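You operate a simulated robot arm through the tools that you are given. There is no shell and no other tool.

You are at the controls of a simulated robot arm. One attempt, no reset.

TASK
Test the purple probe spool and save its class into the docked thermostat.
Fine: test it on the probe tester, switch the setter on, turn the probe dial to the mark nearest the reading, press SAVE once, switch off, return the spool to its pocket. The thermostat stays docked.

The check looks at the end state, three seconds after you hand in, the way a careful person would. Anything else that was tipped, shoved, dropped, spilled or broken makes it a failure.

THE ROBOT
A 7-joint arm with a two-finger parallel gripper, fixed in place. Base frame: the origin is on the floor under the middle of its stand, x ahead of it, y to its left, z up. Readings come in cm, rad, newtons and seconds.
With the tool pointing down near the work surface it reaches from about 44 to 92 cm from the base axis. Its first joint turns from -2.007 to 2.007 rad. Payload 3.91 kg.
The tool frame sits at the grasp point between the pads (the TCP): z along the fingers, y along the line on which they close. The tips reach 3 cm beyond it. The gripper opens to 11 cm. The fingers are 2 cm wide and 1 cm thick; the gripper's body (4.8 by 11.2 cm) begins 5.5 cm behind the TCP.
Orientation is that of the tool frame in the base frame, as a unit quaternion [x, y, z, w]. With the fingers straight down and closing along the base's y, the tool's x points along the base's -x, its y along +y and its z along -z.

THE INTERFACE
- The arm moves only by the tool servo_tool. Its argument "commands" is a list of rows, each a list of 3 entries, a list of its own where there are three numbers: the turn, a rotation vector about the tool's x, y, z in rad, then the shift along the tool's x, y, z in cm, then the gripper command, from -1 (fully open) to 1 (shut), values between in proportion. In form: [[[rx, ry, rz], [x, y, z], jaw], ...]. A call has 1 to 20 rows; each row shifts and turns the commanded pose from where the row before left it, along the tool's axes as they then stand. Each row takes 0.2 s and may step no farther than 5 cm and 0.15 rad from the row before; otherwise, or with a gripper value out of range, the whole call is refused. A pose out of reach is approached as far as the arm can. The call stops where the force on the tool passes 40 N (or 10 N more than at its start, if that is more) or the arm is blocked; 0.2 s more then pass. The fingers move at their own pace (about 15.3 cm/s each) and stop on an object; they squeeze with about 34 N. The grip force told is the motor's: it shows also when the fingers shut on nothing. Time passes only in rows, and 0.2 s behind the last, so rows that do not move let the fingers close. It gives the time, the measured TCP pose, the force on the tool (base axes), the opening and the grip force at its end, in the units of the frame above (readings bear some noise), with the torque about the TCP (base axes, N m) and any sound that the robot's microphone picked up, and new pictures: "show" is both (left out), scene, wrist or none.
- Cameras (640 x 400 px; columns grow to the right, rows downward): "scene" is fixed at [22.01, 64.84, 160.24]; the picture's right is [-0.73, -0.68, 0.00], its down [-0.48, 0.51, -0.72] and it looks along [0.49, -0.52, -0.70] (base axes); focal length 339 px, centre (320, 200). "wrist" rides on the gripper at [7.2, 1.7, -10.3] in the tool frame; the picture's right is [-0.23, 0.97, 0.00], its down [-0.76, -0.18, -0.62] and it looks along [-0.61, -0.14, 0.78] (tool axes); focal length 222 px, centre (320, 200). There is no depth. A picture from a camera that has moved, and an enlarged one, comes with that camera's place and axes in the base frame and with its lens.
- move_column(by): slides the trunk up (or, below 0, down) by that many cm; the arm rides with it, the base frame stays. It gives what a move gives, with no picture.
- enlarge(camera, box): a new picture of the part [left, top, right, bottom] of that camera's present view, enlarged. The clock stands still meanwhile.
- job_done(): hands the job in; it is judged then, once.

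Places have to be worked out from the pictures, the camera data and where the tool is seen. Open the gripper and draw the arm clear of the work before you hand the job in, unless the task says otherwise.

The tools are called after "Call:" as a command line: name --argument value ..., lists and objects as JSON in quotes. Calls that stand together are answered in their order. servo_tool: Moves the arm, as the interface text tells. Its arguments: {"type":"object","properties":{"commands":{"type":"array"},"show":{"type":"string","enum":["both","scene","wrist","none"]}},"required":["commands"]} The other tools are called the same way: move_column (by) moves the trunk up or down; enlarge (camera, box) takes an enlarged picture of a part of a camera's view; job_done () hands the job in.

At the start:

```text
clock: 0.0
ee_pos: [46.91, 13.81, 121.7]
tool_rot: [0.0, 1.0, 0.0, 0.0]
ft_force: [1.5, -0.2, 0.0]
wrist_torque: [0.02, 0.02, 0.0]
gripper_width: 11.01
grip_force: 0.0
trunk travel left (down, up): [-82.5, 16.5]
```

scene: 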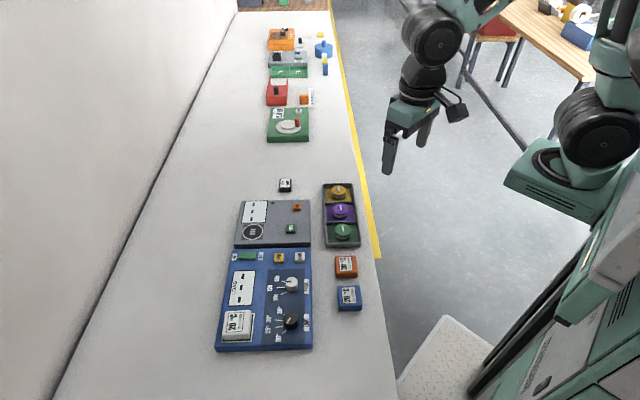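
wrist: 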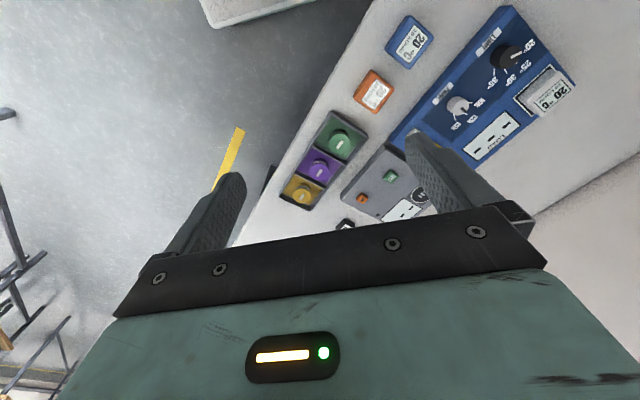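

The work is on a long bench; the setter (blue), tester (grey) and spool tray are in view. I enlarge the scene to read the labels.

Call:
enlarge --camera "scene" --box '[200, 170, 380, 282]'

Call:
enlarge --camera "scene" --box '[200, 240, 380, 352]'

Call:
enlarge --camera "wrist" --box '[260, 0, 600, 212]'

Call:
enlarge --camera "scene" --box '[230, 10, 360, 150]'

```text
3.56 times, centred on (290, 226) of scene
camera zoom: at [22.01, 64.84, 160.24], right [-0.73, -0.68, 0.0], down [-0.48, 0.51, -0.72], along [0.49, -0.52, -0.7], focal length 1206 px, centre (427, 108)
```

zoom: 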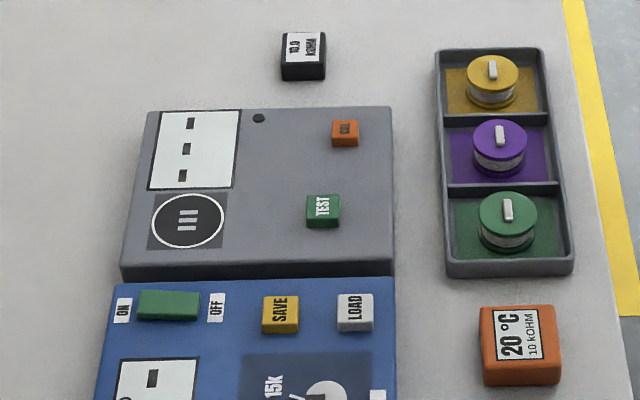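

```text
3.56 times, centred on (290, 296) of scene
camera zoom: at [22.01, 64.84, 160.24], right [-0.73, -0.68, 0.0], down [-0.48, 0.51, -0.72], along [0.49, -0.52, -0.7], focal length 1206 px, centre (427, -141)
```

zoom: 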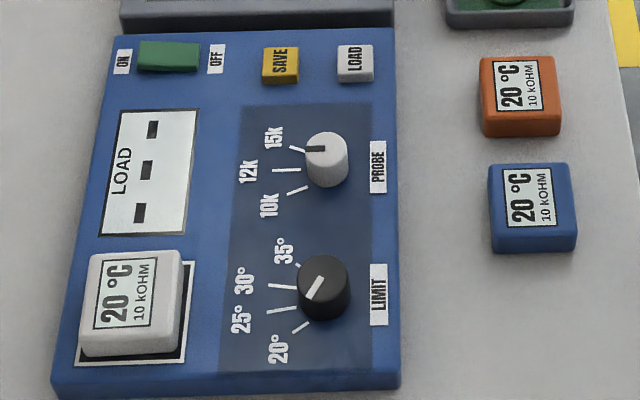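

```text
1.88 times, centred on (430, 106) of wrist
camera zoom: at [39.54, 15.53, 131.97], right [0.23, 0.97, 0.0], down [0.76, -0.18, 0.62], along [0.61, -0.14, -0.78], focal length 418 px, centre (113, 377)
```

zoom: 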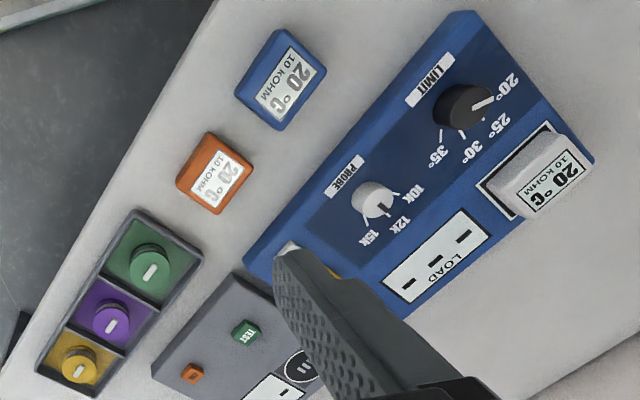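

```text
2.86 times, centred on (295, 80) of scene
camera zoom: at [22.01, 64.84, 160.24], right [-0.73, -0.68, 0.0], down [-0.48, 0.51, -0.72], along [0.49, -0.52, -0.7], focal length 969 px, centre (391, 543)
```

zoom: 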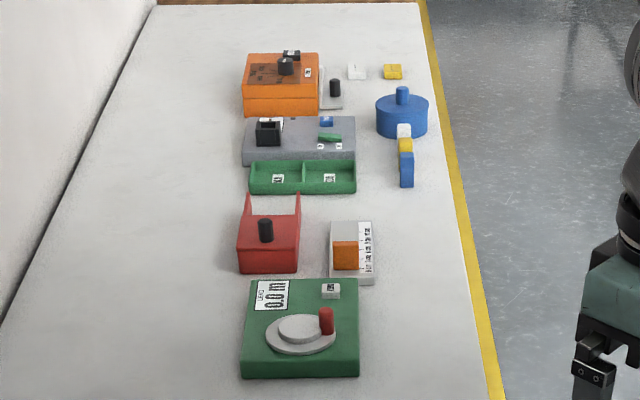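

The bench runs diagonally to the base (along (-1,1)/√2), and the purple spool triangulates to about (66, 9, 86.6). I turn the tool 45° so the fingers close across the bench and move over the tray for a closer look.

Call:
servo_tool --commands '[[[0, 0, 0.1309], [0, 0, 0], -1], [[0, 0, 0.1309], [0, 0, 0], -1], [[0, 0, 0.1309], [0, 0, 0], -1], [[0, 0, 0.1309], [0, 0, 0], -1], [[0, 0, 0.1309], [0, 0, 0], -1], [[0, 0, 0.1309], [0, 0, 0], -1], [[0, 0, 0], [-2.0, 2.5, 2.5], -1], [[0, 0, 0], [-2.0, 2.5, 2.5], -1], [[0, 0, 0], [-2.0, 2.5, 2.5], -1], [[0, 0, 0], [-2.0, 2.5, 2.5], -1], [[0, 0, 0], [0, 0, 0], -1]]' --show "both"

```text
clock: 2.4
ee_pos: [59.7, 14.99, 111.31]
tool_rot: [0.383, 0.924, 0.0, 0.0]
ft_force: [0.5, -0.8, 0.0]
wrist_torque: [0.0, -0.03, 0.01]
gripper_width: 11.03
grip_force: 0.0
trunk travel left (down, up): [-82.5, 16.5]
camera wrist: at [55.65, 21.38, 121.72], right [0.85, 0.53, 0.0], down [0.41, -0.66, 0.62], along [0.33, -0.53, -0.78], focal length 222 px, centre (320, 200)
```

scene: 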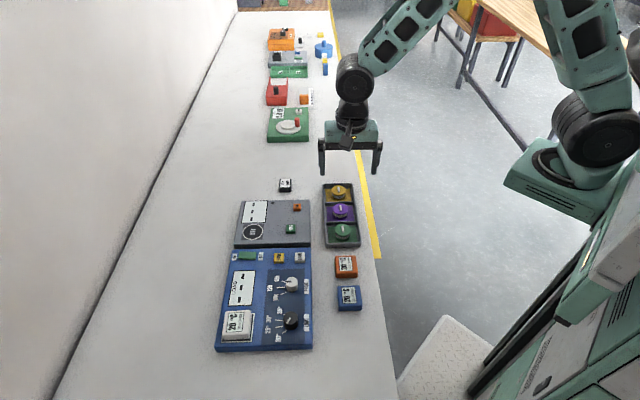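
wrist: 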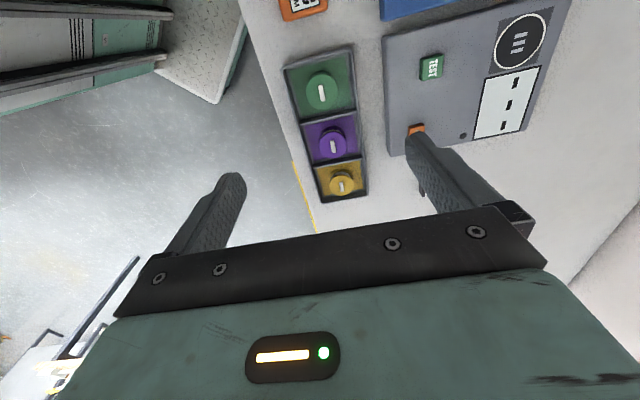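

The tray is well visible from the wrist now. I enlarge it and the tester.

Call:
enlarge --camera "wrist" --box '[260, 30, 420, 210]'

Call:
enlarge --camera "wrist" --box '[380, 0, 580, 160]'

```text
2.22 times, centred on (340, 120) of wrist
camera zoom: at [55.65, 21.38, 121.72], right [0.85, 0.53, 0.0], down [0.41, -0.66, 0.62], along [0.33, -0.53, -0.78], focal length 494 px, centre (276, 378)
```

zoom: 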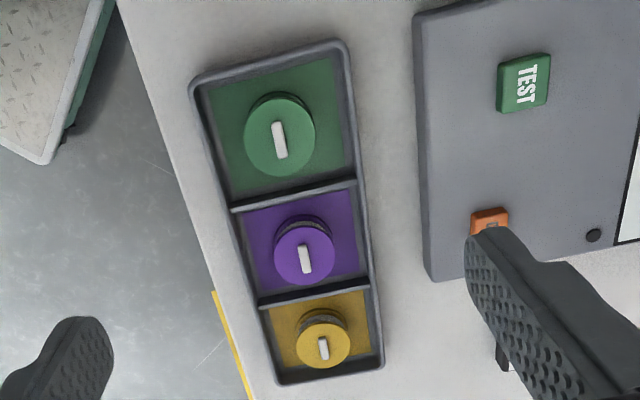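

```text
2.50 times, centred on (480, 80) of wrist
camera zoom: at [55.65, 21.38, 121.72], right [0.85, 0.53, 0.0], down [0.41, -0.66, 0.62], along [0.33, -0.53, -0.78], focal length 555 px, centre (-80, 500)
```

zoom: 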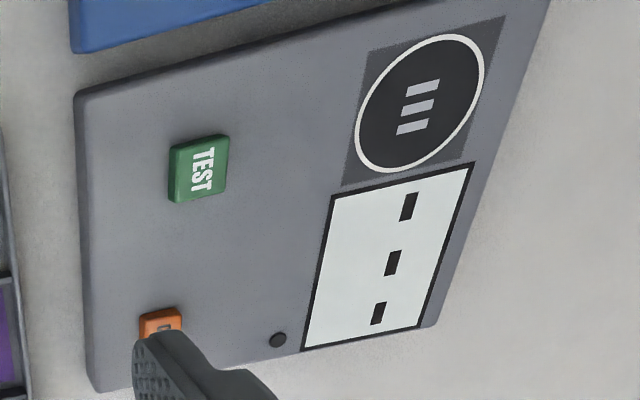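

Spool centre estimate (66.1, 8.9). I move directly above it and lower to about z=100, checking the scene for gripper/tray relation.

Call:
servo_tool --commands '[[[0, 0, 0], [-2.95, 0.07, 2.5], -1], [[0, 0, 0], [-2.95, 0.07, 2.5], -1], [[0, 0, 0], [-2.95, 0.07, 2.5], -1], [[0, 0, 0], [0, 0, 2.5], -1], [[0, 0, 0], [0, 0, 0], -1]]' --show "both"

Call:
enlarge --camera "wrist" --box '[220, 20, 420, 180]'

Call:
enlarge --camera "scene" --box '[290, 130, 410, 250]'

```text
clock: 3.6
ee_pos: [66.07, 9.01, 101.43]
tool_rot: [0.383, 0.924, -0.001, 0.0]
ft_force: [-0.2, 0.6, -0.7]
wrist_torque: [-0.03, 0.0, -0.01]
gripper_width: 10.98
grip_force: 0.0
trunk travel left (down, up): [-82.5, 16.5]
camera wrist: at [62.12, 15.38, 111.78], right [0.85, 0.53, 0.0], down [0.41, -0.66, 0.62], along [0.33, -0.53, -0.78], focal length 222 px, centre (320, 200)
```

scene: 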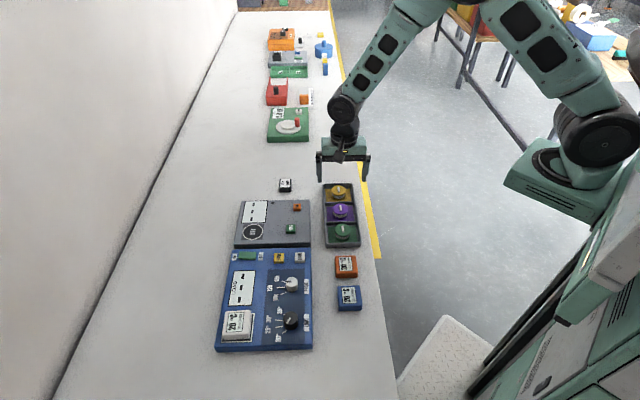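
wrist: 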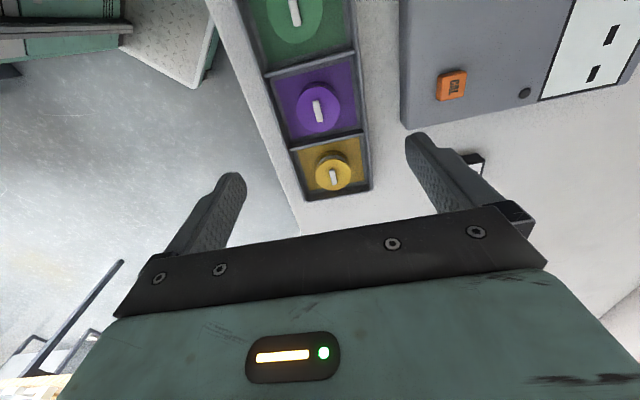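

```text
2.50 times, centred on (320, 100) of wrist
camera zoom: at [62.12, 15.38, 111.78], right [0.85, 0.53, 0.0], down [0.41, -0.66, 0.62], along [0.33, -0.53, -0.78], focal length 555 px, centre (320, 450)
```

zoom: 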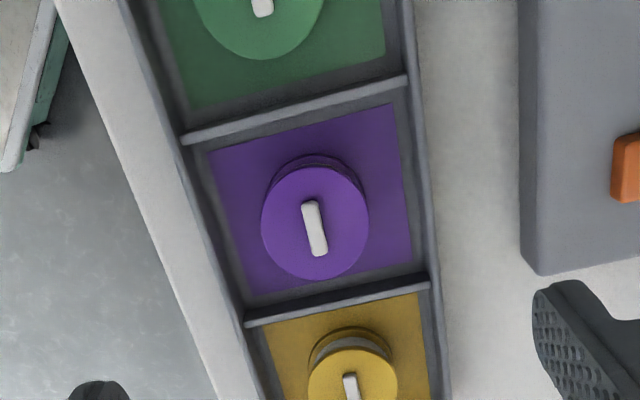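

```text
3.33 times, centred on (350, 190) of scene
camera zoom: at [22.01, 64.84, 160.24], right [-0.73, -0.68, 0.0], down [-0.48, 0.51, -0.72], along [0.49, -0.52, -0.7], focal length 1131 px, centre (220, 233)
```

zoom: 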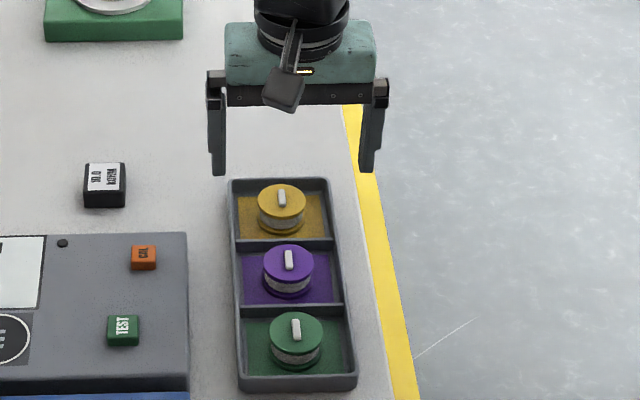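

The spool is almost exactly under the tool (offset about −0.2 cm in tool y); top about z 86.5, tray rim about 85. I narrow the jaw to 6.2 cm and lower until the tips are just above the spool top, then look.

Call:
servo_tool --commands '[[[0, 0, 0], [0, -0.2, 2.0], -0.13], [[0, 0, 0], [0, 0, 2.5], -0.13], [[0, 0, 0], [0, 0, 2.5], -0.13], [[0, 0, 0], [0, 0, 2.4], -0.13], [[0, 0, 0], [0, 0, 0], -0.13]]' --show "both"

Call:
enlarge --camera "wrist" --box '[220, 20, 420, 220]'

Call:
enlarge --camera "scene" --box '[290, 130, 410, 250]'

```text
clock: 4.8
ee_pos: [65.93, 8.94, 92.39]
tool_rot: [0.383, 0.924, 0.0, 0.001]
ft_force: [0.8, -0.5, 0.3]
wrist_torque: [0.03, -0.01, 0.01]
gripper_width: 6.23
grip_force: 0.1
trunk travel left (down, up): [-82.5, 16.5]
camera wrist: at [61.94, 15.26, 102.55], right [0.85, 0.53, 0.0], down [0.41, -0.66, 0.62], along [0.33, -0.53, -0.78], focal length 222 px, centre (320, 200)
```

scene: 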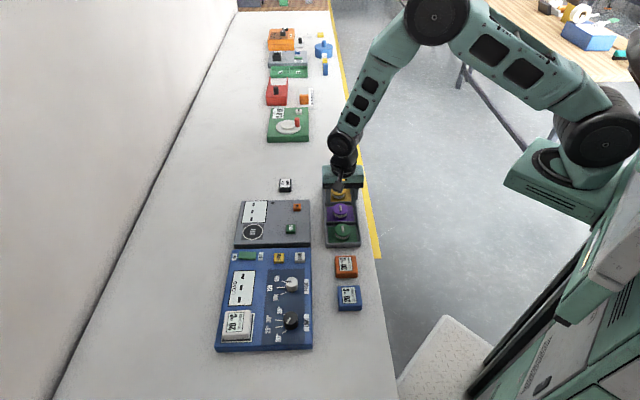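
wrist: 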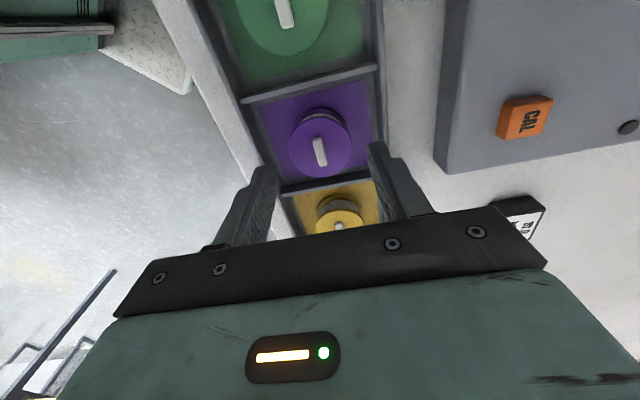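

```text
2.00 times, centred on (320, 120) of wrist
camera zoom: at [61.94, 15.26, 102.55], right [0.85, 0.53, 0.0], down [0.41, -0.66, 0.62], along [0.33, -0.53, -0.78], focal length 444 px, centre (320, 360)
```

zoom: 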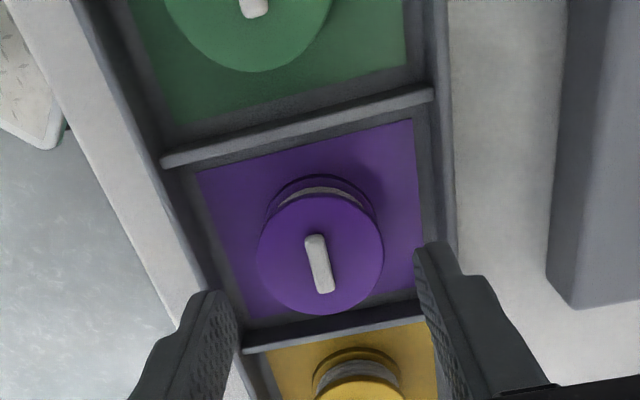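

```text
3.33 times, centred on (350, 190) of scene
camera zoom: at [22.01, 64.84, 160.24], right [-0.73, -0.68, 0.0], down [-0.48, 0.51, -0.72], along [0.49, -0.52, -0.7], focal length 1131 px, centre (220, 233)
```

zoom: 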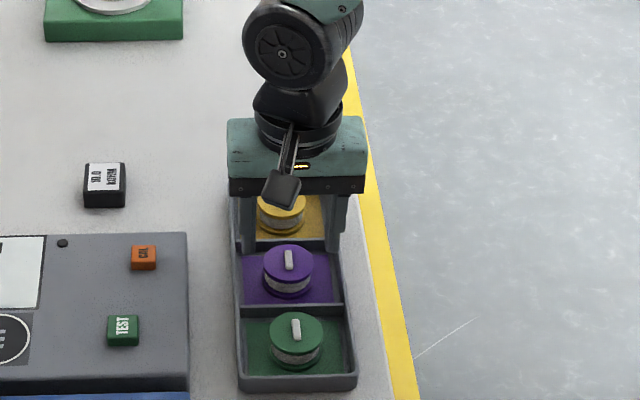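

The spool is centred between the fingers and the compartment walls sit at about ±4.6 cm, so a 6 cm opening fits. I descend to TCP z≈87.2 (tips ≈84.2) gently.

Call:
servo_tool --commands '[[[0, 0, 0], [0, 0, 1.5], -0.09], [[0, 0, 0], [0, 0, 1.5], -0.09], [[0, 0, 0], [0, 0, 1.2], -0.09], [[0, 0, 0], [0, 0, 0.9], -0.09], [[0, 0, 0], [0, 0, 0], -0.09]]' --show "both"

Call:
enlarge --camera "wrist" --box '[220, 60, 420, 260]'

Call:
enlarge --camera "scene" --box '[300, 160, 390, 250]'

```text
clock: 5.7
ee_pos: [65.91, 8.75, 88.44]
tool_rot: [0.382, 0.924, 0.001, 0.001]
ft_force: [-7.6, -2.1, 27.8]
wrist_torque: [-0.69, 0.97, -0.07]
gripper_width: 6.27
grip_force: 2.9
trunk travel left (down, up): [-82.5, 16.5]
stopped in row 4: the force on the tool passed its limit at 56 N (the readings are from after the stop); the commanded pose is now the measured one
camera wrist: at [61.93, 15.21, 98.72], right [0.85, 0.53, 0.0], down [0.41, -0.67, 0.62], along [0.33, -0.53, -0.78], focal length 222 px, centre (320, 200)
```

scene: 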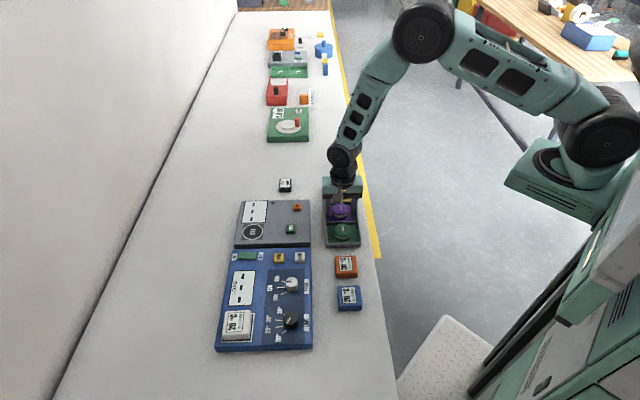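
wrist: 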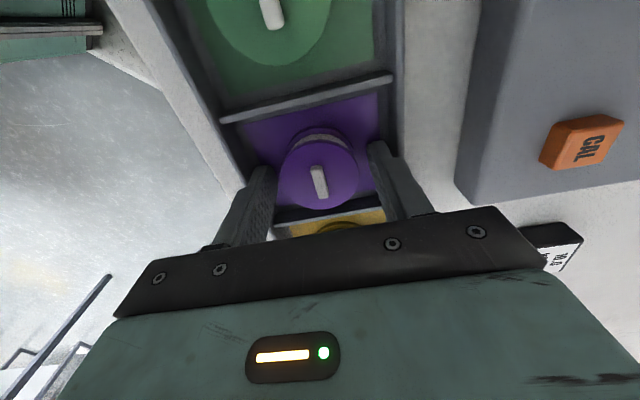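

```text
2.00 times, centred on (320, 160) of wrist
camera zoom: at [61.93, 15.21, 98.72], right [0.85, 0.53, 0.0], down [0.41, -0.67, 0.62], along [0.33, -0.53, -0.78], focal length 444 px, centre (320, 280)
```

zoom: 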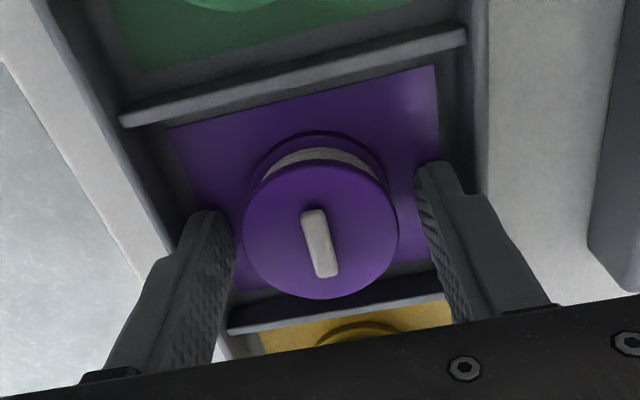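

```text
4.44 times, centred on (345, 205) of scene
camera zoom: at [22.01, 64.84, 160.24], right [-0.73, -0.68, 0.0], down [-0.48, 0.51, -0.72], along [0.49, -0.52, -0.7], focal length 1508 px, centre (209, 178)
```

zoom: 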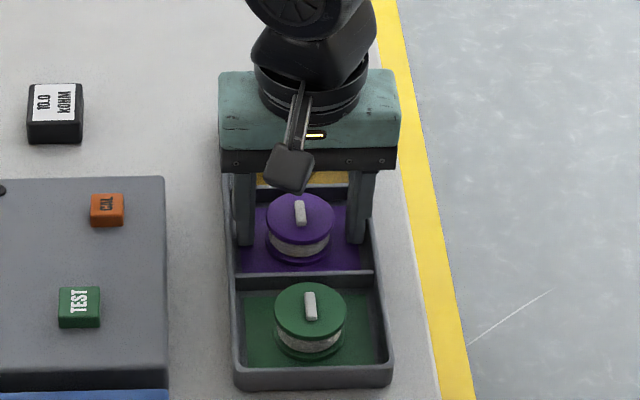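

The descent stopped on a contact at z=88.4 (tips ≈85.4), under the robot-side finger. I look closely at both fingertips before doing anything else.

Call:
enlarge --camera "wrist" --box '[240, 110, 340, 210]'

Call:
enlarge --camera "wrist" --box '[340, 110, 440, 210]'

Call:
enlarge --camera "scene" --box '[315, 180, 375, 240]'

```text
4.00 times, centred on (290, 160) of wrist
camera zoom: at [61.93, 15.21, 98.72], right [0.85, 0.53, 0.0], down [0.41, -0.67, 0.62], along [0.33, -0.53, -0.78], focal length 888 px, centre (440, 360)
```

zoom: 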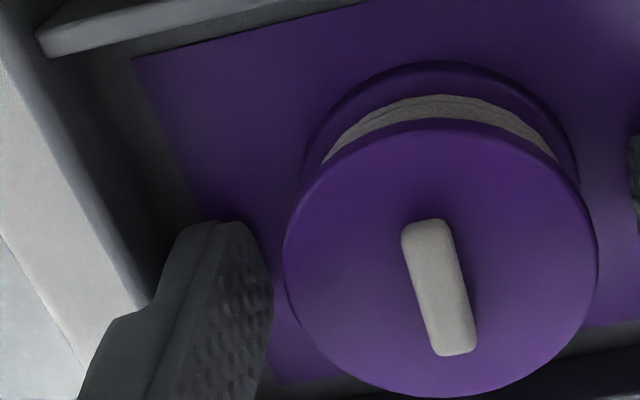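

```text
4.00 times, centred on (390, 160) of wrist
camera zoom: at [61.93, 15.21, 98.72], right [0.85, 0.53, 0.0], down [0.41, -0.67, 0.62], along [0.33, -0.53, -0.78], focal length 888 px, centre (40, 360)
```

zoom: 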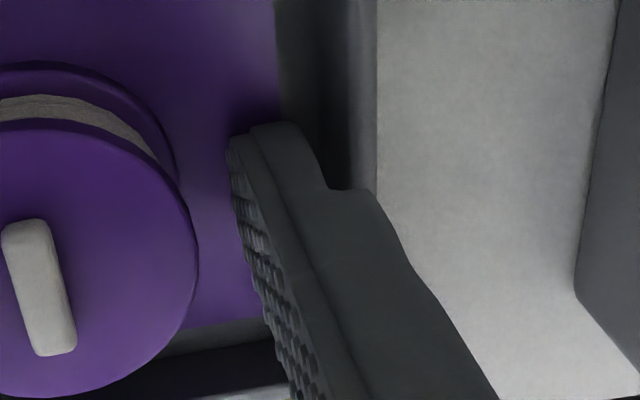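

```text
6.67 times, centred on (345, 210) of scene
camera zoom: at [22.01, 64.84, 160.24], right [-0.73, -0.68, 0.0], down [-0.48, 0.51, -0.72], along [0.49, -0.52, -0.7], focal length 2262 px, centre (153, 133)
```

zoom: 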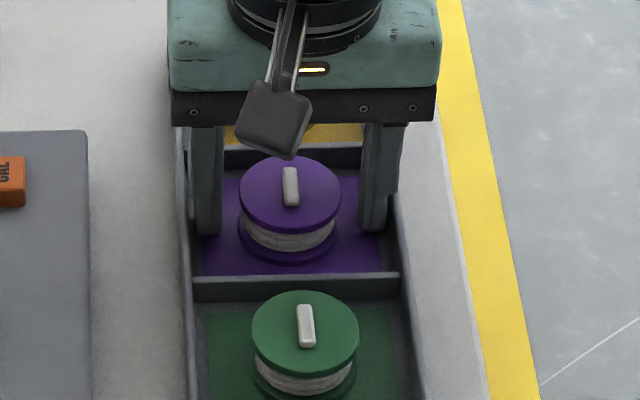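

The robot-side finger's outer shoulder is resting on the tray rim. I back up slightly, narrow the jaw to 5.3 cm, shift 0.1 cm, and ease down again to just about the former height before closing.

Call:
servo_tool --commands '[[[0, 0, 0], [0, 0, -0.5], -0.09], [[0, 0, 0], [0.1, 0.1, 0], 0.03], [[0, 0, 0], [0, 0, 0], 0.03], [[0, 0, 0], [0, 0, 0.25], 0.03], [[0, 0, 0], [0, 0, 0.25], 0.03], [[0, 0, 0], [0, 0, 0], 0.03]]' --show "both"

Call:
enlarge --camera "scene" --box '[315, 180, 375, 240]'

Call:
enlarge --camera "wrist" --box '[240, 60, 420, 240]'

```text
clock: 7.3
ee_pos: [66.1, 9.11, 88.45]
tool_rot: [0.384, 0.923, 0.002, 0.003]
ft_force: [-4.0, -1.6, 22.9]
wrist_torque: [-0.48, 0.79, -0.03]
gripper_width: 5.54
grip_force: 2.2
trunk travel left (down, up): [-82.5, 16.5]
stopped in row 6: the force on the tool passed its limit at 41 N (the readings are from after the stop); the commanded pose is now the measured one
camera wrist: at [62.08, 15.41, 98.72], right [0.85, 0.53, 0.01], down [0.41, -0.67, 0.62], along [0.33, -0.53, -0.78], focal length 222 px, centre (320, 200)
```

scene: 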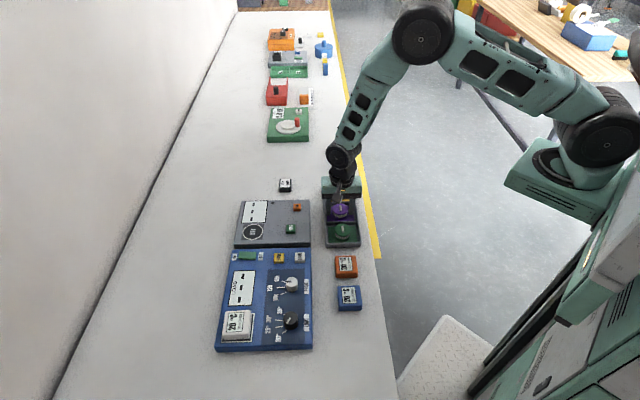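
wrist: 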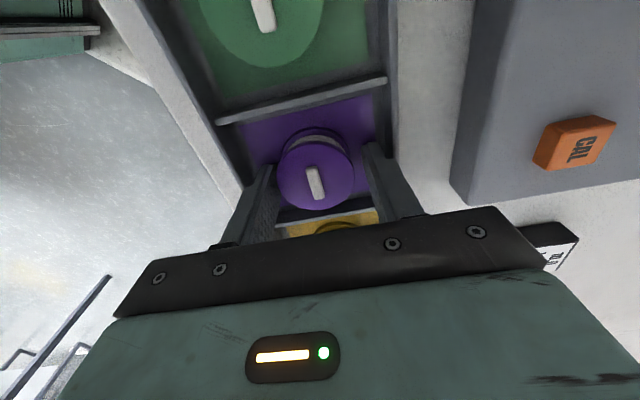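

```text
6.67 times, centred on (345, 210) of scene
camera zoom: at [22.01, 64.84, 160.24], right [-0.73, -0.68, 0.0], down [-0.48, 0.51, -0.72], along [0.49, -0.52, -0.7], focal length 2262 px, centre (153, 133)
```

zoom: 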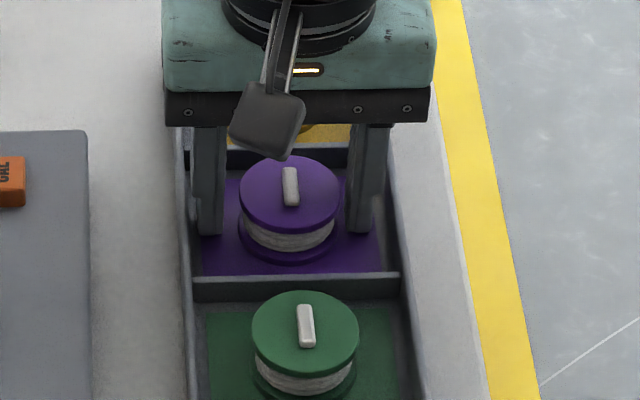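

```text
2.22 times, centred on (330, 150) of wrist
camera zoom: at [62.08, 15.41, 98.72], right [0.85, 0.53, 0.01], down [0.41, -0.67, 0.62], along [0.33, -0.53, -0.78], focal length 494 px, centre (298, 311)
```

zoom: 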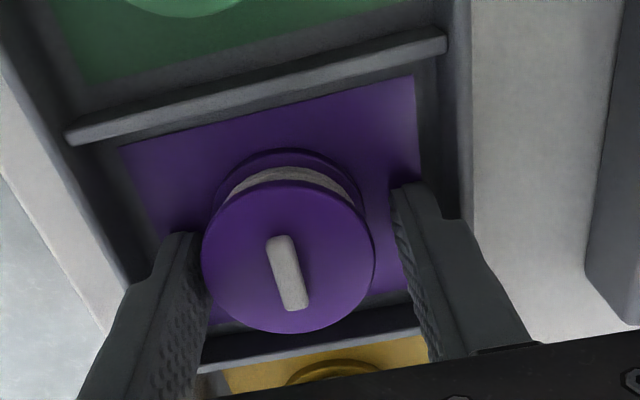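

Contact came at exactly the same height (88.45), so the tips are on the tray floor (floor ≈85.4, spool top ≈87.3). I raise 0.25 cm and close on the spool.

Call:
servo_tool --commands '[[[0, 0, 0], [0, 0, -0.3], 0.03], [[0, 0, 0], [0, 0, 0], 0.03], [[0, 0, 0], [0, 0, 0], 0.5], [[0, 0, 0], [0, 0, 0], 1], [[0, 0, 0], [0, 0, 0], 1]]' --show "both"

Call:
enlarge --camera "wrist" --box '[240, 60, 420, 240]'

```text
clock: 8.5
ee_pos: [66.31, 9.19, 88.54]
tool_rot: [0.383, 0.924, 0.002, 0.002]
ft_force: [0.1, 0.0, -1.1]
wrist_torque: [0.03, 0.0, -0.01]
gripper_width: 4.43
grip_force: 33.8
trunk travel left (down, up): [-82.5, 16.5]
camera wrist: at [62.14, 15.49, 98.9], right [0.85, 0.53, 0.01], down [0.41, -0.67, 0.62], along [0.33, -0.53, -0.78], focal length 222 px, centre (320, 200)
```

scene: 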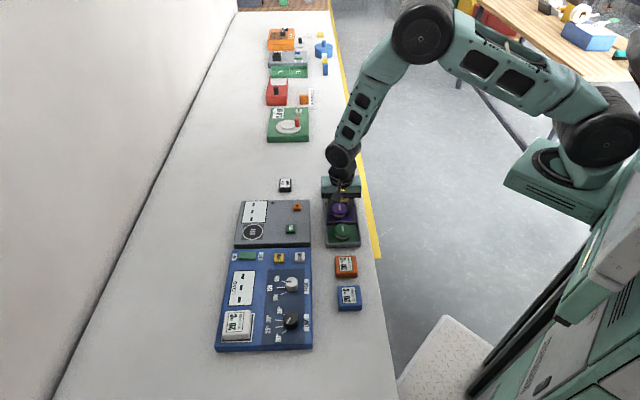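
wrist: 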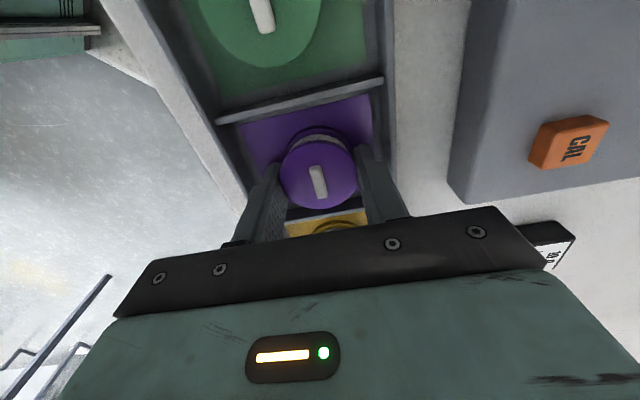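

```text
2.22 times, centred on (330, 150) of wrist
camera zoom: at [62.14, 15.49, 98.9], right [0.85, 0.53, 0.01], down [0.41, -0.67, 0.62], along [0.33, -0.53, -0.78], focal length 494 px, centre (298, 311)
```

zoom: 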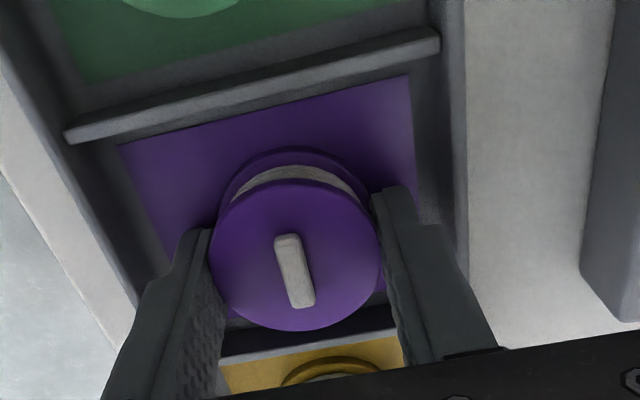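

Gripped: width 4.43 cm, 34 N. I lift 10 cm with a tiny tilt correction and check the spool is held.

Call:
servo_tool --commands '[[[0, 0, 0], [0, 0, -1.0], 1], [[0, 0, 0], [0, 0, -2.0], 1], [[0.005, 0.002, 0], [0, 0, -3.0], 1], [[0, 0, 0], [0, 0, -3.0], 1], [[0, 0, 0], [0, 0, -2.5], 1], [[0, 0, 0], [0, 0, 0], 1]]' --show "both"

```text
clock: 9.9
ee_pos: [66.04, 9.27, 99.87]
tool_rot: [0.382, 0.924, 0.001, 0.001]
ft_force: [0.6, 0.6, -0.3]
wrist_torque: [-0.02, -0.03, -0.01]
gripper_width: 4.44
grip_force: 34.2
trunk travel left (down, up): [-82.5, 16.5]
camera wrist: at [62.12, 15.6, 110.18], right [0.85, 0.53, 0.0], down [0.41, -0.66, 0.62], along [0.33, -0.53, -0.78], focal length 222 px, centre (320, 200)
```

scene: 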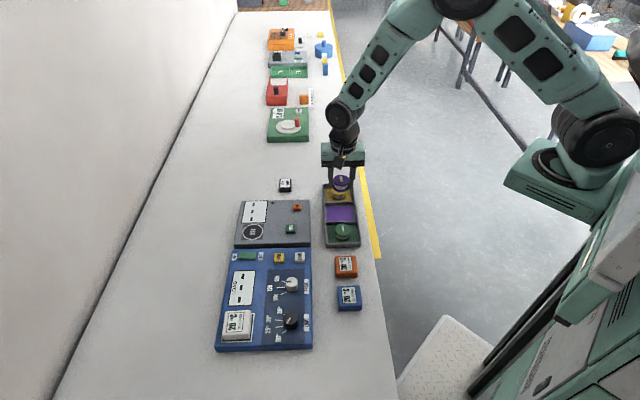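
wrist: 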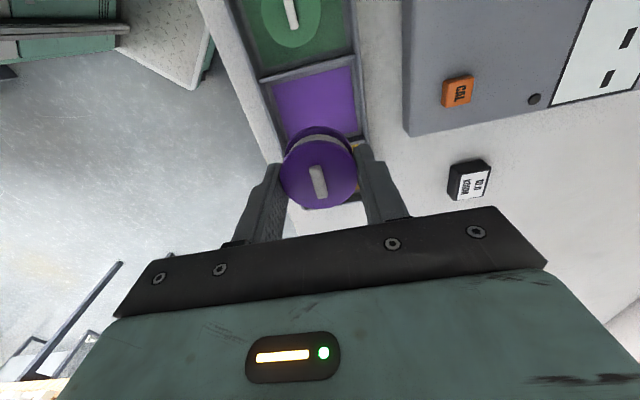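

The spool is held securely. I carry it at height over to above the tester's contact circle (estimate (78.2, 32.7)).

Call:
servo_tool --commands '[[[0, 0, 0], [1.2, 3.0, 0], 1], [[0, 0, 0], [1.2, 4.0, 0], 1], [[0, 0, 0], [1.2, 4.0, 0], 1], [[0, 0, 0], [1.2, 4.0, 0], 1], [[0, 0, 0], [1.2, 4.0, 0], 1], [[0, 0, 0], [1.2, 3.0, 0], 1], [[0, 0, 0], [1.0, 2.5, 0], 1], [[0, 0, 0], [0, 0, 0], 1], [[0, 0, 0], [0, 0, 0], 1]]' --show "both"

Call:
enlarge --camera "wrist" --box '[220, 40, 420, 200]'

Call:
enlarge --camera "scene" --box '[200, 150, 340, 290]'

```text
clock: 11.9
ee_pos: [77.8, 32.23, 99.85]
tool_rot: [0.384, 0.923, -0.001, 0.001]
ft_force: [0.1, 0.5, -0.8]
wrist_torque: [0.03, 0.04, 0.0]
gripper_width: 4.44
grip_force: 33.8
trunk travel left (down, up): [-82.5, 16.5]
camera wrist: at [73.89, 38.66, 110.15], right [0.85, 0.53, 0.0], down [0.41, -0.66, 0.62], along [0.33, -0.53, -0.78], focal length 222 px, centre (320, 200)
```

scene: 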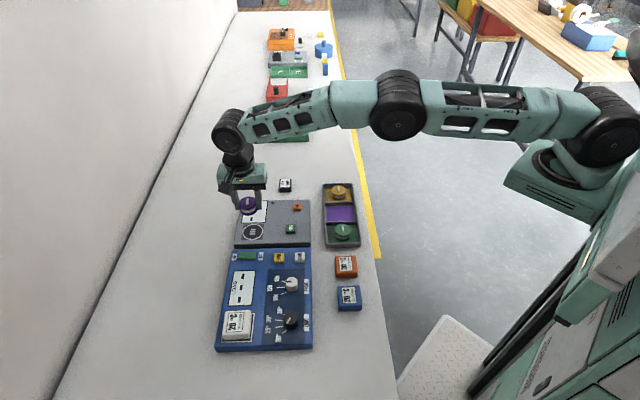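
wrist: 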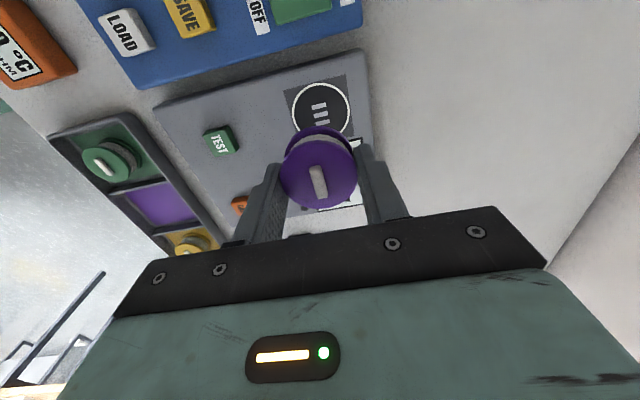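

```text
2.50 times, centred on (320, 120) of wrist
camera zoom: at [73.89, 38.66, 110.15], right [0.85, 0.53, 0.0], down [0.41, -0.66, 0.62], along [0.33, -0.53, -0.78], focal length 555 px, centre (320, 400)
```

zoom: 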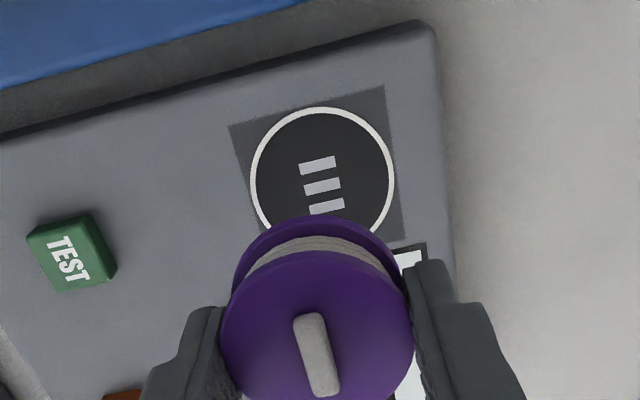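

```text
2.86 times, centred on (270, 220) of scene
camera zoom: at [22.01, 64.84, 160.24], right [-0.73, -0.68, 0.0], down [-0.48, 0.51, -0.72], along [0.49, -0.52, -0.7], focal length 969 px, centre (463, 143)
```

zoom: 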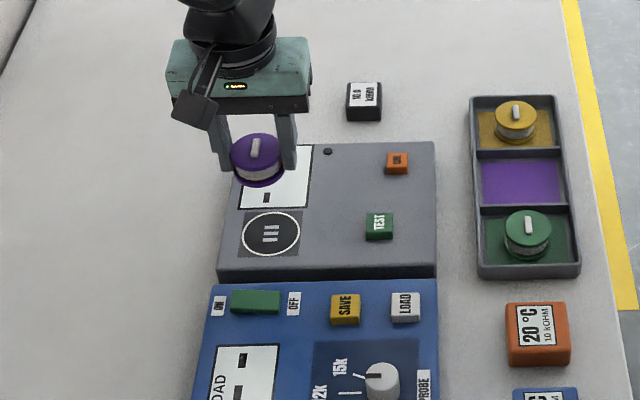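

The circle is about (+0.25, +0.15) cm from under the tool. I adjust and lower 5 cm to refine.

Call:
servo_tool --commands '[[[0, 0, 0], [0.25, 0.15, 1.0], 1], [[0, 0, 0], [0, 0, 2.0], 1], [[0, 0, 0], [0, 0, 2.0], 1], [[0, 0, 0], [0, 0, 0], 1], [[0, 0, 0], [0, 0, 0], 1]]' --show "both"

Call:
enlarge --camera "wrist" --box '[220, 40, 420, 200]'

Call:
enlarge --camera "scene" --box '[200, 170, 300, 270]'

```text
clock: 13.1
ee_pos: [77.68, 32.34, 94.91]
tool_rot: [0.384, 0.924, 0.001, 0.001]
ft_force: [-0.4, 0.2, 0.4]
wrist_torque: [0.02, 0.01, 0.0]
gripper_width: 4.44
grip_force: 34.1
trunk travel left (down, up): [-82.5, 16.5]
camera wrist: at [73.69, 38.73, 105.23], right [0.85, 0.53, 0.0], down [0.41, -0.66, 0.62], along [0.33, -0.53, -0.78], focal length 222 px, centre (320, 200)
```

scene: 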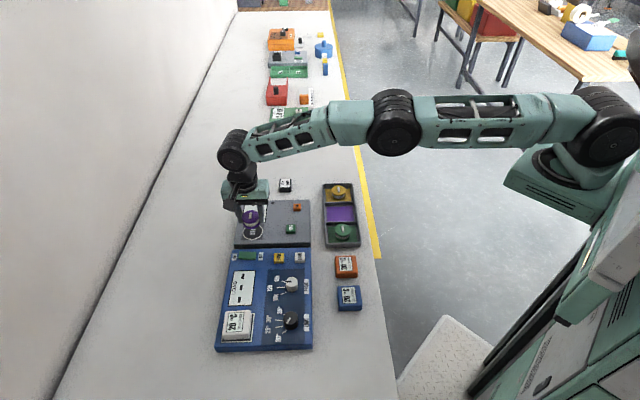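
wrist: 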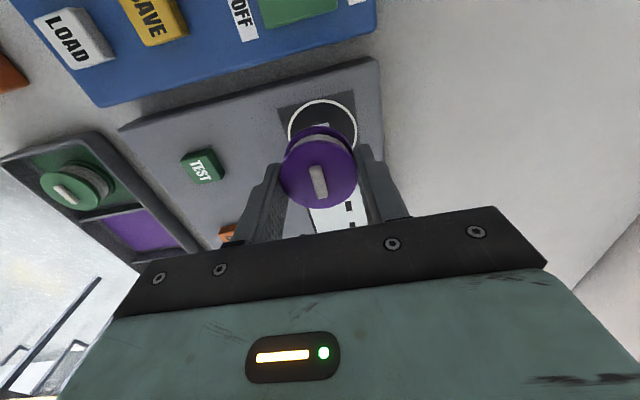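

```text
2.50 times, centred on (320, 120) of wrist
camera zoom: at [73.69, 38.73, 105.23], right [0.85, 0.53, 0.0], down [0.41, -0.66, 0.62], along [0.33, -0.53, -0.78], focal length 555 px, centre (320, 400)
```

zoom: 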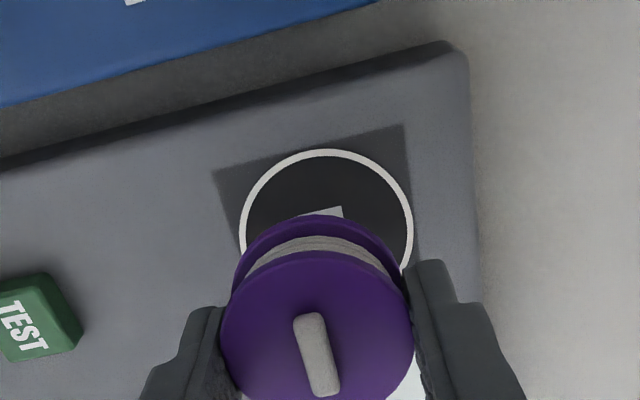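

```text
4.00 times, centred on (250, 220) of scene
camera zoom: at [22.01, 64.84, 160.24], right [-0.73, -0.68, 0.0], down [-0.48, 0.51, -0.72], along [0.49, -0.52, -0.7], focal length 1357 px, centre (600, 120)
```

zoom: 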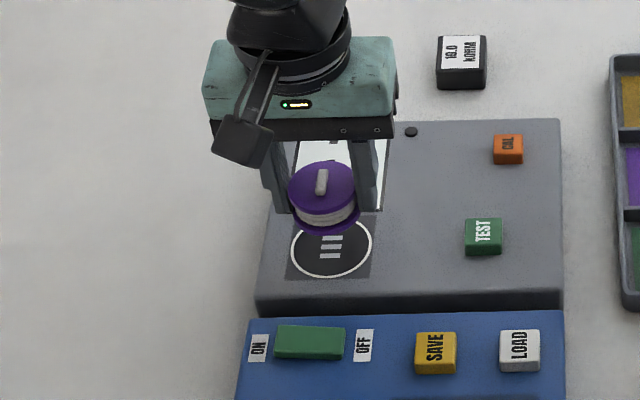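

Alignment looks right within ~0.1 cm. I lower most of the way (to TCP z≈91.3) and check the force.

Call:
servo_tool --commands '[[[0, 0, 0], [-0.05, 0.1, 1.2], 1], [[0, 0, 0], [0, 0, 1.2], 1], [[0, 0, 0], [0, 0, 0.8], 1], [[0, 0, 0], [0, 0, 0.3], 1], [[0, 0, 0], [0, 0, 0], 1]]' --show "both"

Call:
enlarge --camera "scene" --box '[210, 190, 290, 270]'

Call:
enlarge --camera "wrist" --box '[220, 60, 420, 220]'

```text
clock: 14.3
ee_pos: [77.74, 32.4, 91.56]
tool_rot: [0.384, 0.924, 0.001, 0.001]
ft_force: [-0.6, 0.9, -0.4]
wrist_torque: [0.01, 0.0, 0.0]
gripper_width: 4.45
grip_force: 34.2
trunk travel left (down, up): [-82.5, 16.5]
camera wrist: at [73.76, 38.77, 101.86], right [0.85, 0.53, 0.0], down [0.41, -0.67, 0.62], along [0.33, -0.53, -0.78], focal length 222 px, centre (320, 200)
```

scene: 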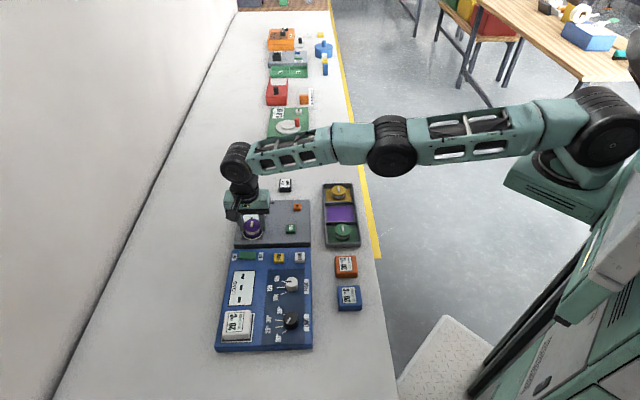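
wrist: 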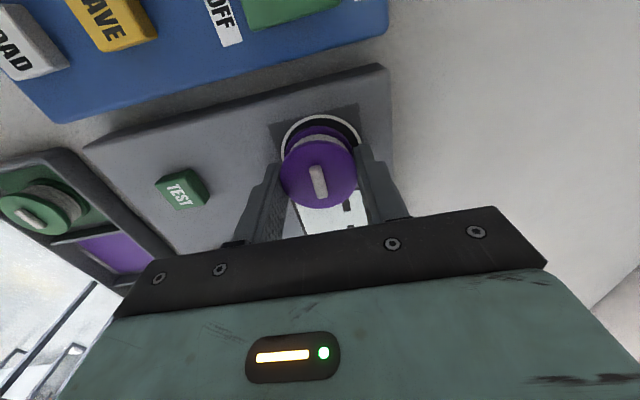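

```text
5.00 times, centred on (250, 230) of scene
camera zoom: at [22.01, 64.84, 160.24], right [-0.73, -0.68, 0.0], down [-0.48, 0.51, -0.72], along [0.49, -0.52, -0.7], focal length 1696 px, centre (670, 50)
```

zoom: 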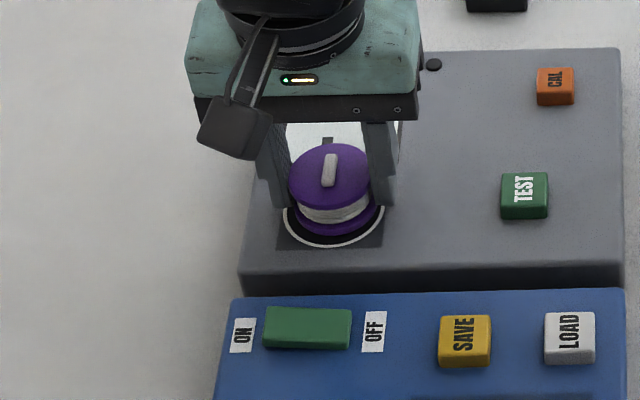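

```text
2.50 times, centred on (320, 140) of wrist
camera zoom: at [73.76, 38.77, 101.86], right [0.85, 0.53, 0.0], down [0.41, -0.67, 0.62], along [0.33, -0.53, -0.78], focal length 555 px, centre (320, 350)
```

zoom: 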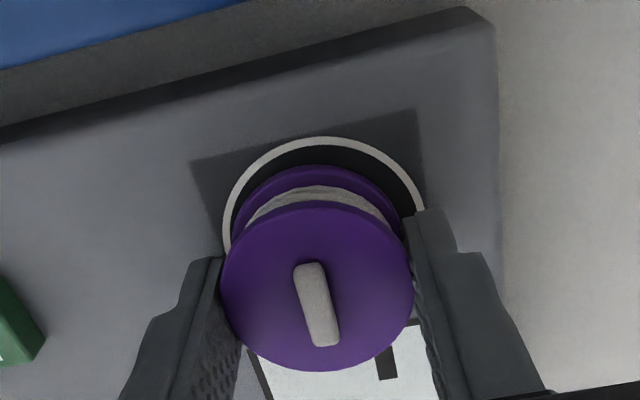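

Spool is centred over the ring and nearly down. I ease down in small steps looking for contact.

Call:
servo_tool --commands '[[[0, 0, 0], [0, 0, 0.2], 1], [[0, 0, 0], [0, 0, 0.2], 1], [[0, 0, 0], [0, 0, 0], 1]]' --show "none"

Call:
enlarge --camera "scene" --box '[210, 190, 290, 270]'

```text
clock: 15.1
ee_pos: [77.74, 32.33, 91.19]
tool_rot: [0.383, 0.924, 0.0, 0.001]
ft_force: [0.7, 0.6, 0.2]
wrist_torque: [0.02, -0.01, 0.01]
gripper_width: 4.44
grip_force: 33.8
trunk travel left (down, up): [-82.5, 16.5]
```

```text
5.00 times, centred on (250, 230) of scene
camera zoom: at [22.01, 64.84, 160.24], right [-0.73, -0.68, 0.0], down [-0.48, 0.51, -0.72], along [0.49, -0.52, -0.7], focal length 1696 px, centre (670, 50)
```

zoom: 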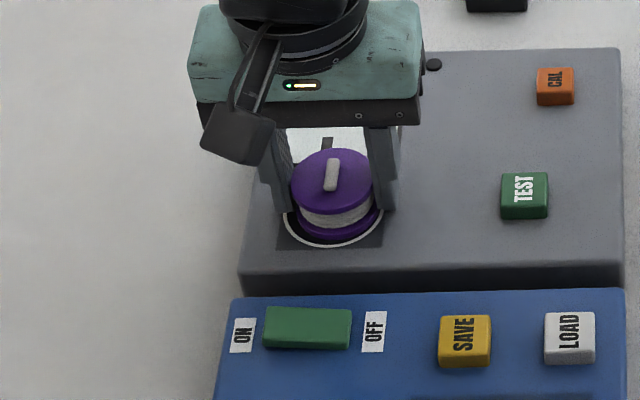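

No contact yet; I continue lowering a little at a time.

Call:
servo_tool --commands '[[[0, 0, 0], [0, 0, 0.15], 1], [[0, 0, 0], [0, 0, 0.15], 1], [[0, 0, 0], [0, 0, 0], 1]]' --show "none"

Call:
enlarge --camera "scene" --box '[210, 190, 290, 270]'

```text
clock: 15.9
ee_pos: [77.6, 32.38, 91.11]
tool_rot: [0.383, 0.924, 0.003, 0.001]
ft_force: [1.7, 0.3, 13.8]
wrist_torque: [-0.22, 0.03, 0.02]
gripper_width: 4.44
grip_force: 33.8
trunk travel left (down, up): [-82.5, 16.5]
```

```text
5.00 times, centred on (250, 230) of scene
camera zoom: at [22.01, 64.84, 160.24], right [-0.73, -0.68, 0.0], down [-0.48, 0.51, -0.72], along [0.49, -0.52, -0.7], focal length 1696 px, centre (670, 50)
```

zoom: 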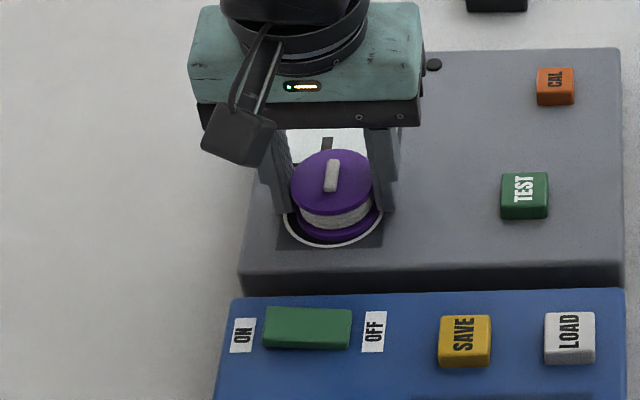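

Contact (13.8 N) – the spool stands on the contacts. I relieve slightly, open the jaw to ~6.5 cm, and raise.

Call:
servo_tool --commands '[[[0, 0, 0], [0, 0, -0.15], 1], [[0, 0, 0], [0, 0, 0], 0.1], [[0, 0, 0], [0, 0, 0], -0.15], [[0, 0, 0], [0, 0, 0], -0.15], [[0, 0, 0], [0, 0, -1.5], -0.15], [[0, 0, 0], [0, 0, -2.5], -0.15], [[0, 0, 0], [0, 0, -3], -0.15], [[0, 0, 0], [0, 0, -3], -0.15], [[0, 0, 0], [0, 0, 0], -0.15]]' --show "both"

Call:
enlarge --camera "scene" --box '[210, 180, 330, 270]'

Call:
enlarge --camera "wrist" --box '[160, 40, 420, 220]'

```text
clock: 17.9
ee_pos: [77.5, 32.36, 101.05]
tool_rot: [0.383, 0.924, 0.0, 0.001]
ft_force: [0.6, -0.4, 0.3]
wrist_torque: [0.0, 0.01, 0.0]
gripper_width: 6.29
grip_force: 0.1
trunk travel left (down, up): [-82.5, 16.5]
camera wrist: at [73.48, 38.8, 111.24], right [0.85, 0.53, 0.0], down [0.41, -0.66, 0.62], along [0.33, -0.53, -0.78], focal length 222 px, centre (320, 200)
```

scene: 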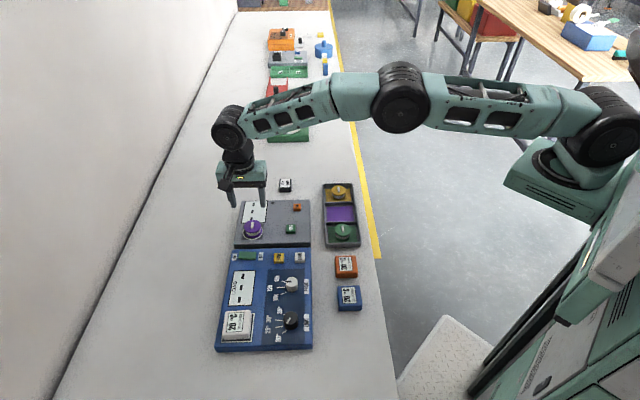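
wrist: 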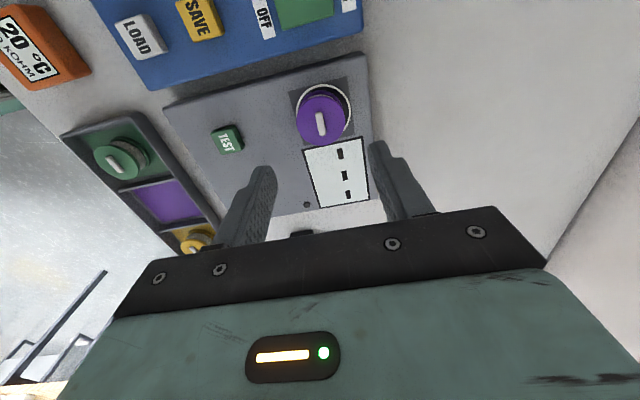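

```text
4.44 times, centred on (270, 225) of scene
camera zoom: at [22.01, 64.84, 160.24], right [-0.73, -0.68, 0.0], down [-0.48, 0.51, -0.72], along [0.49, -0.52, -0.7], focal length 1508 px, centre (542, 89)
```

zoom: 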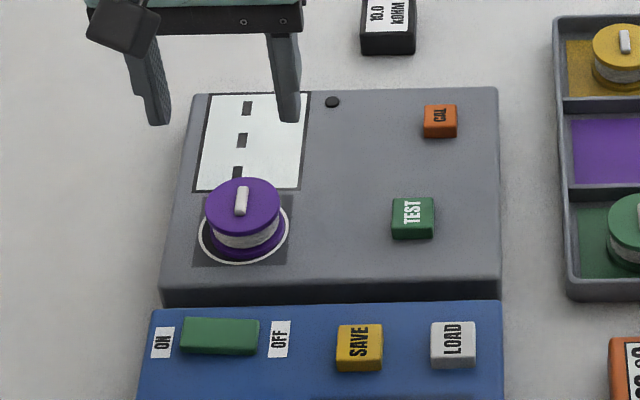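

```text
2.22 times, centred on (290, 130) of wrist
camera zoom: at [73.48, 38.8, 111.24], right [0.85, 0.53, 0.0], down [0.41, -0.66, 0.62], along [0.33, -0.53, -0.78], focal length 494 px, centre (387, 356)
```

zoom: 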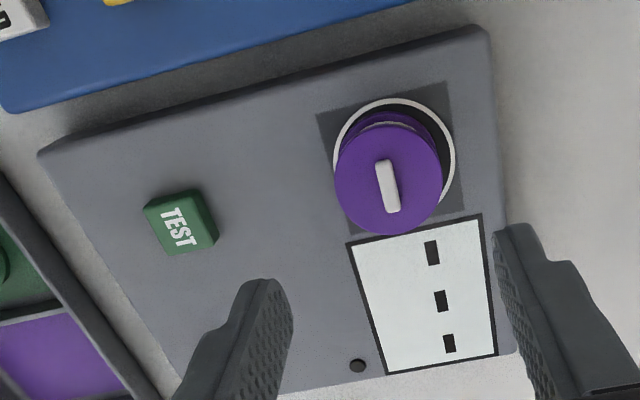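

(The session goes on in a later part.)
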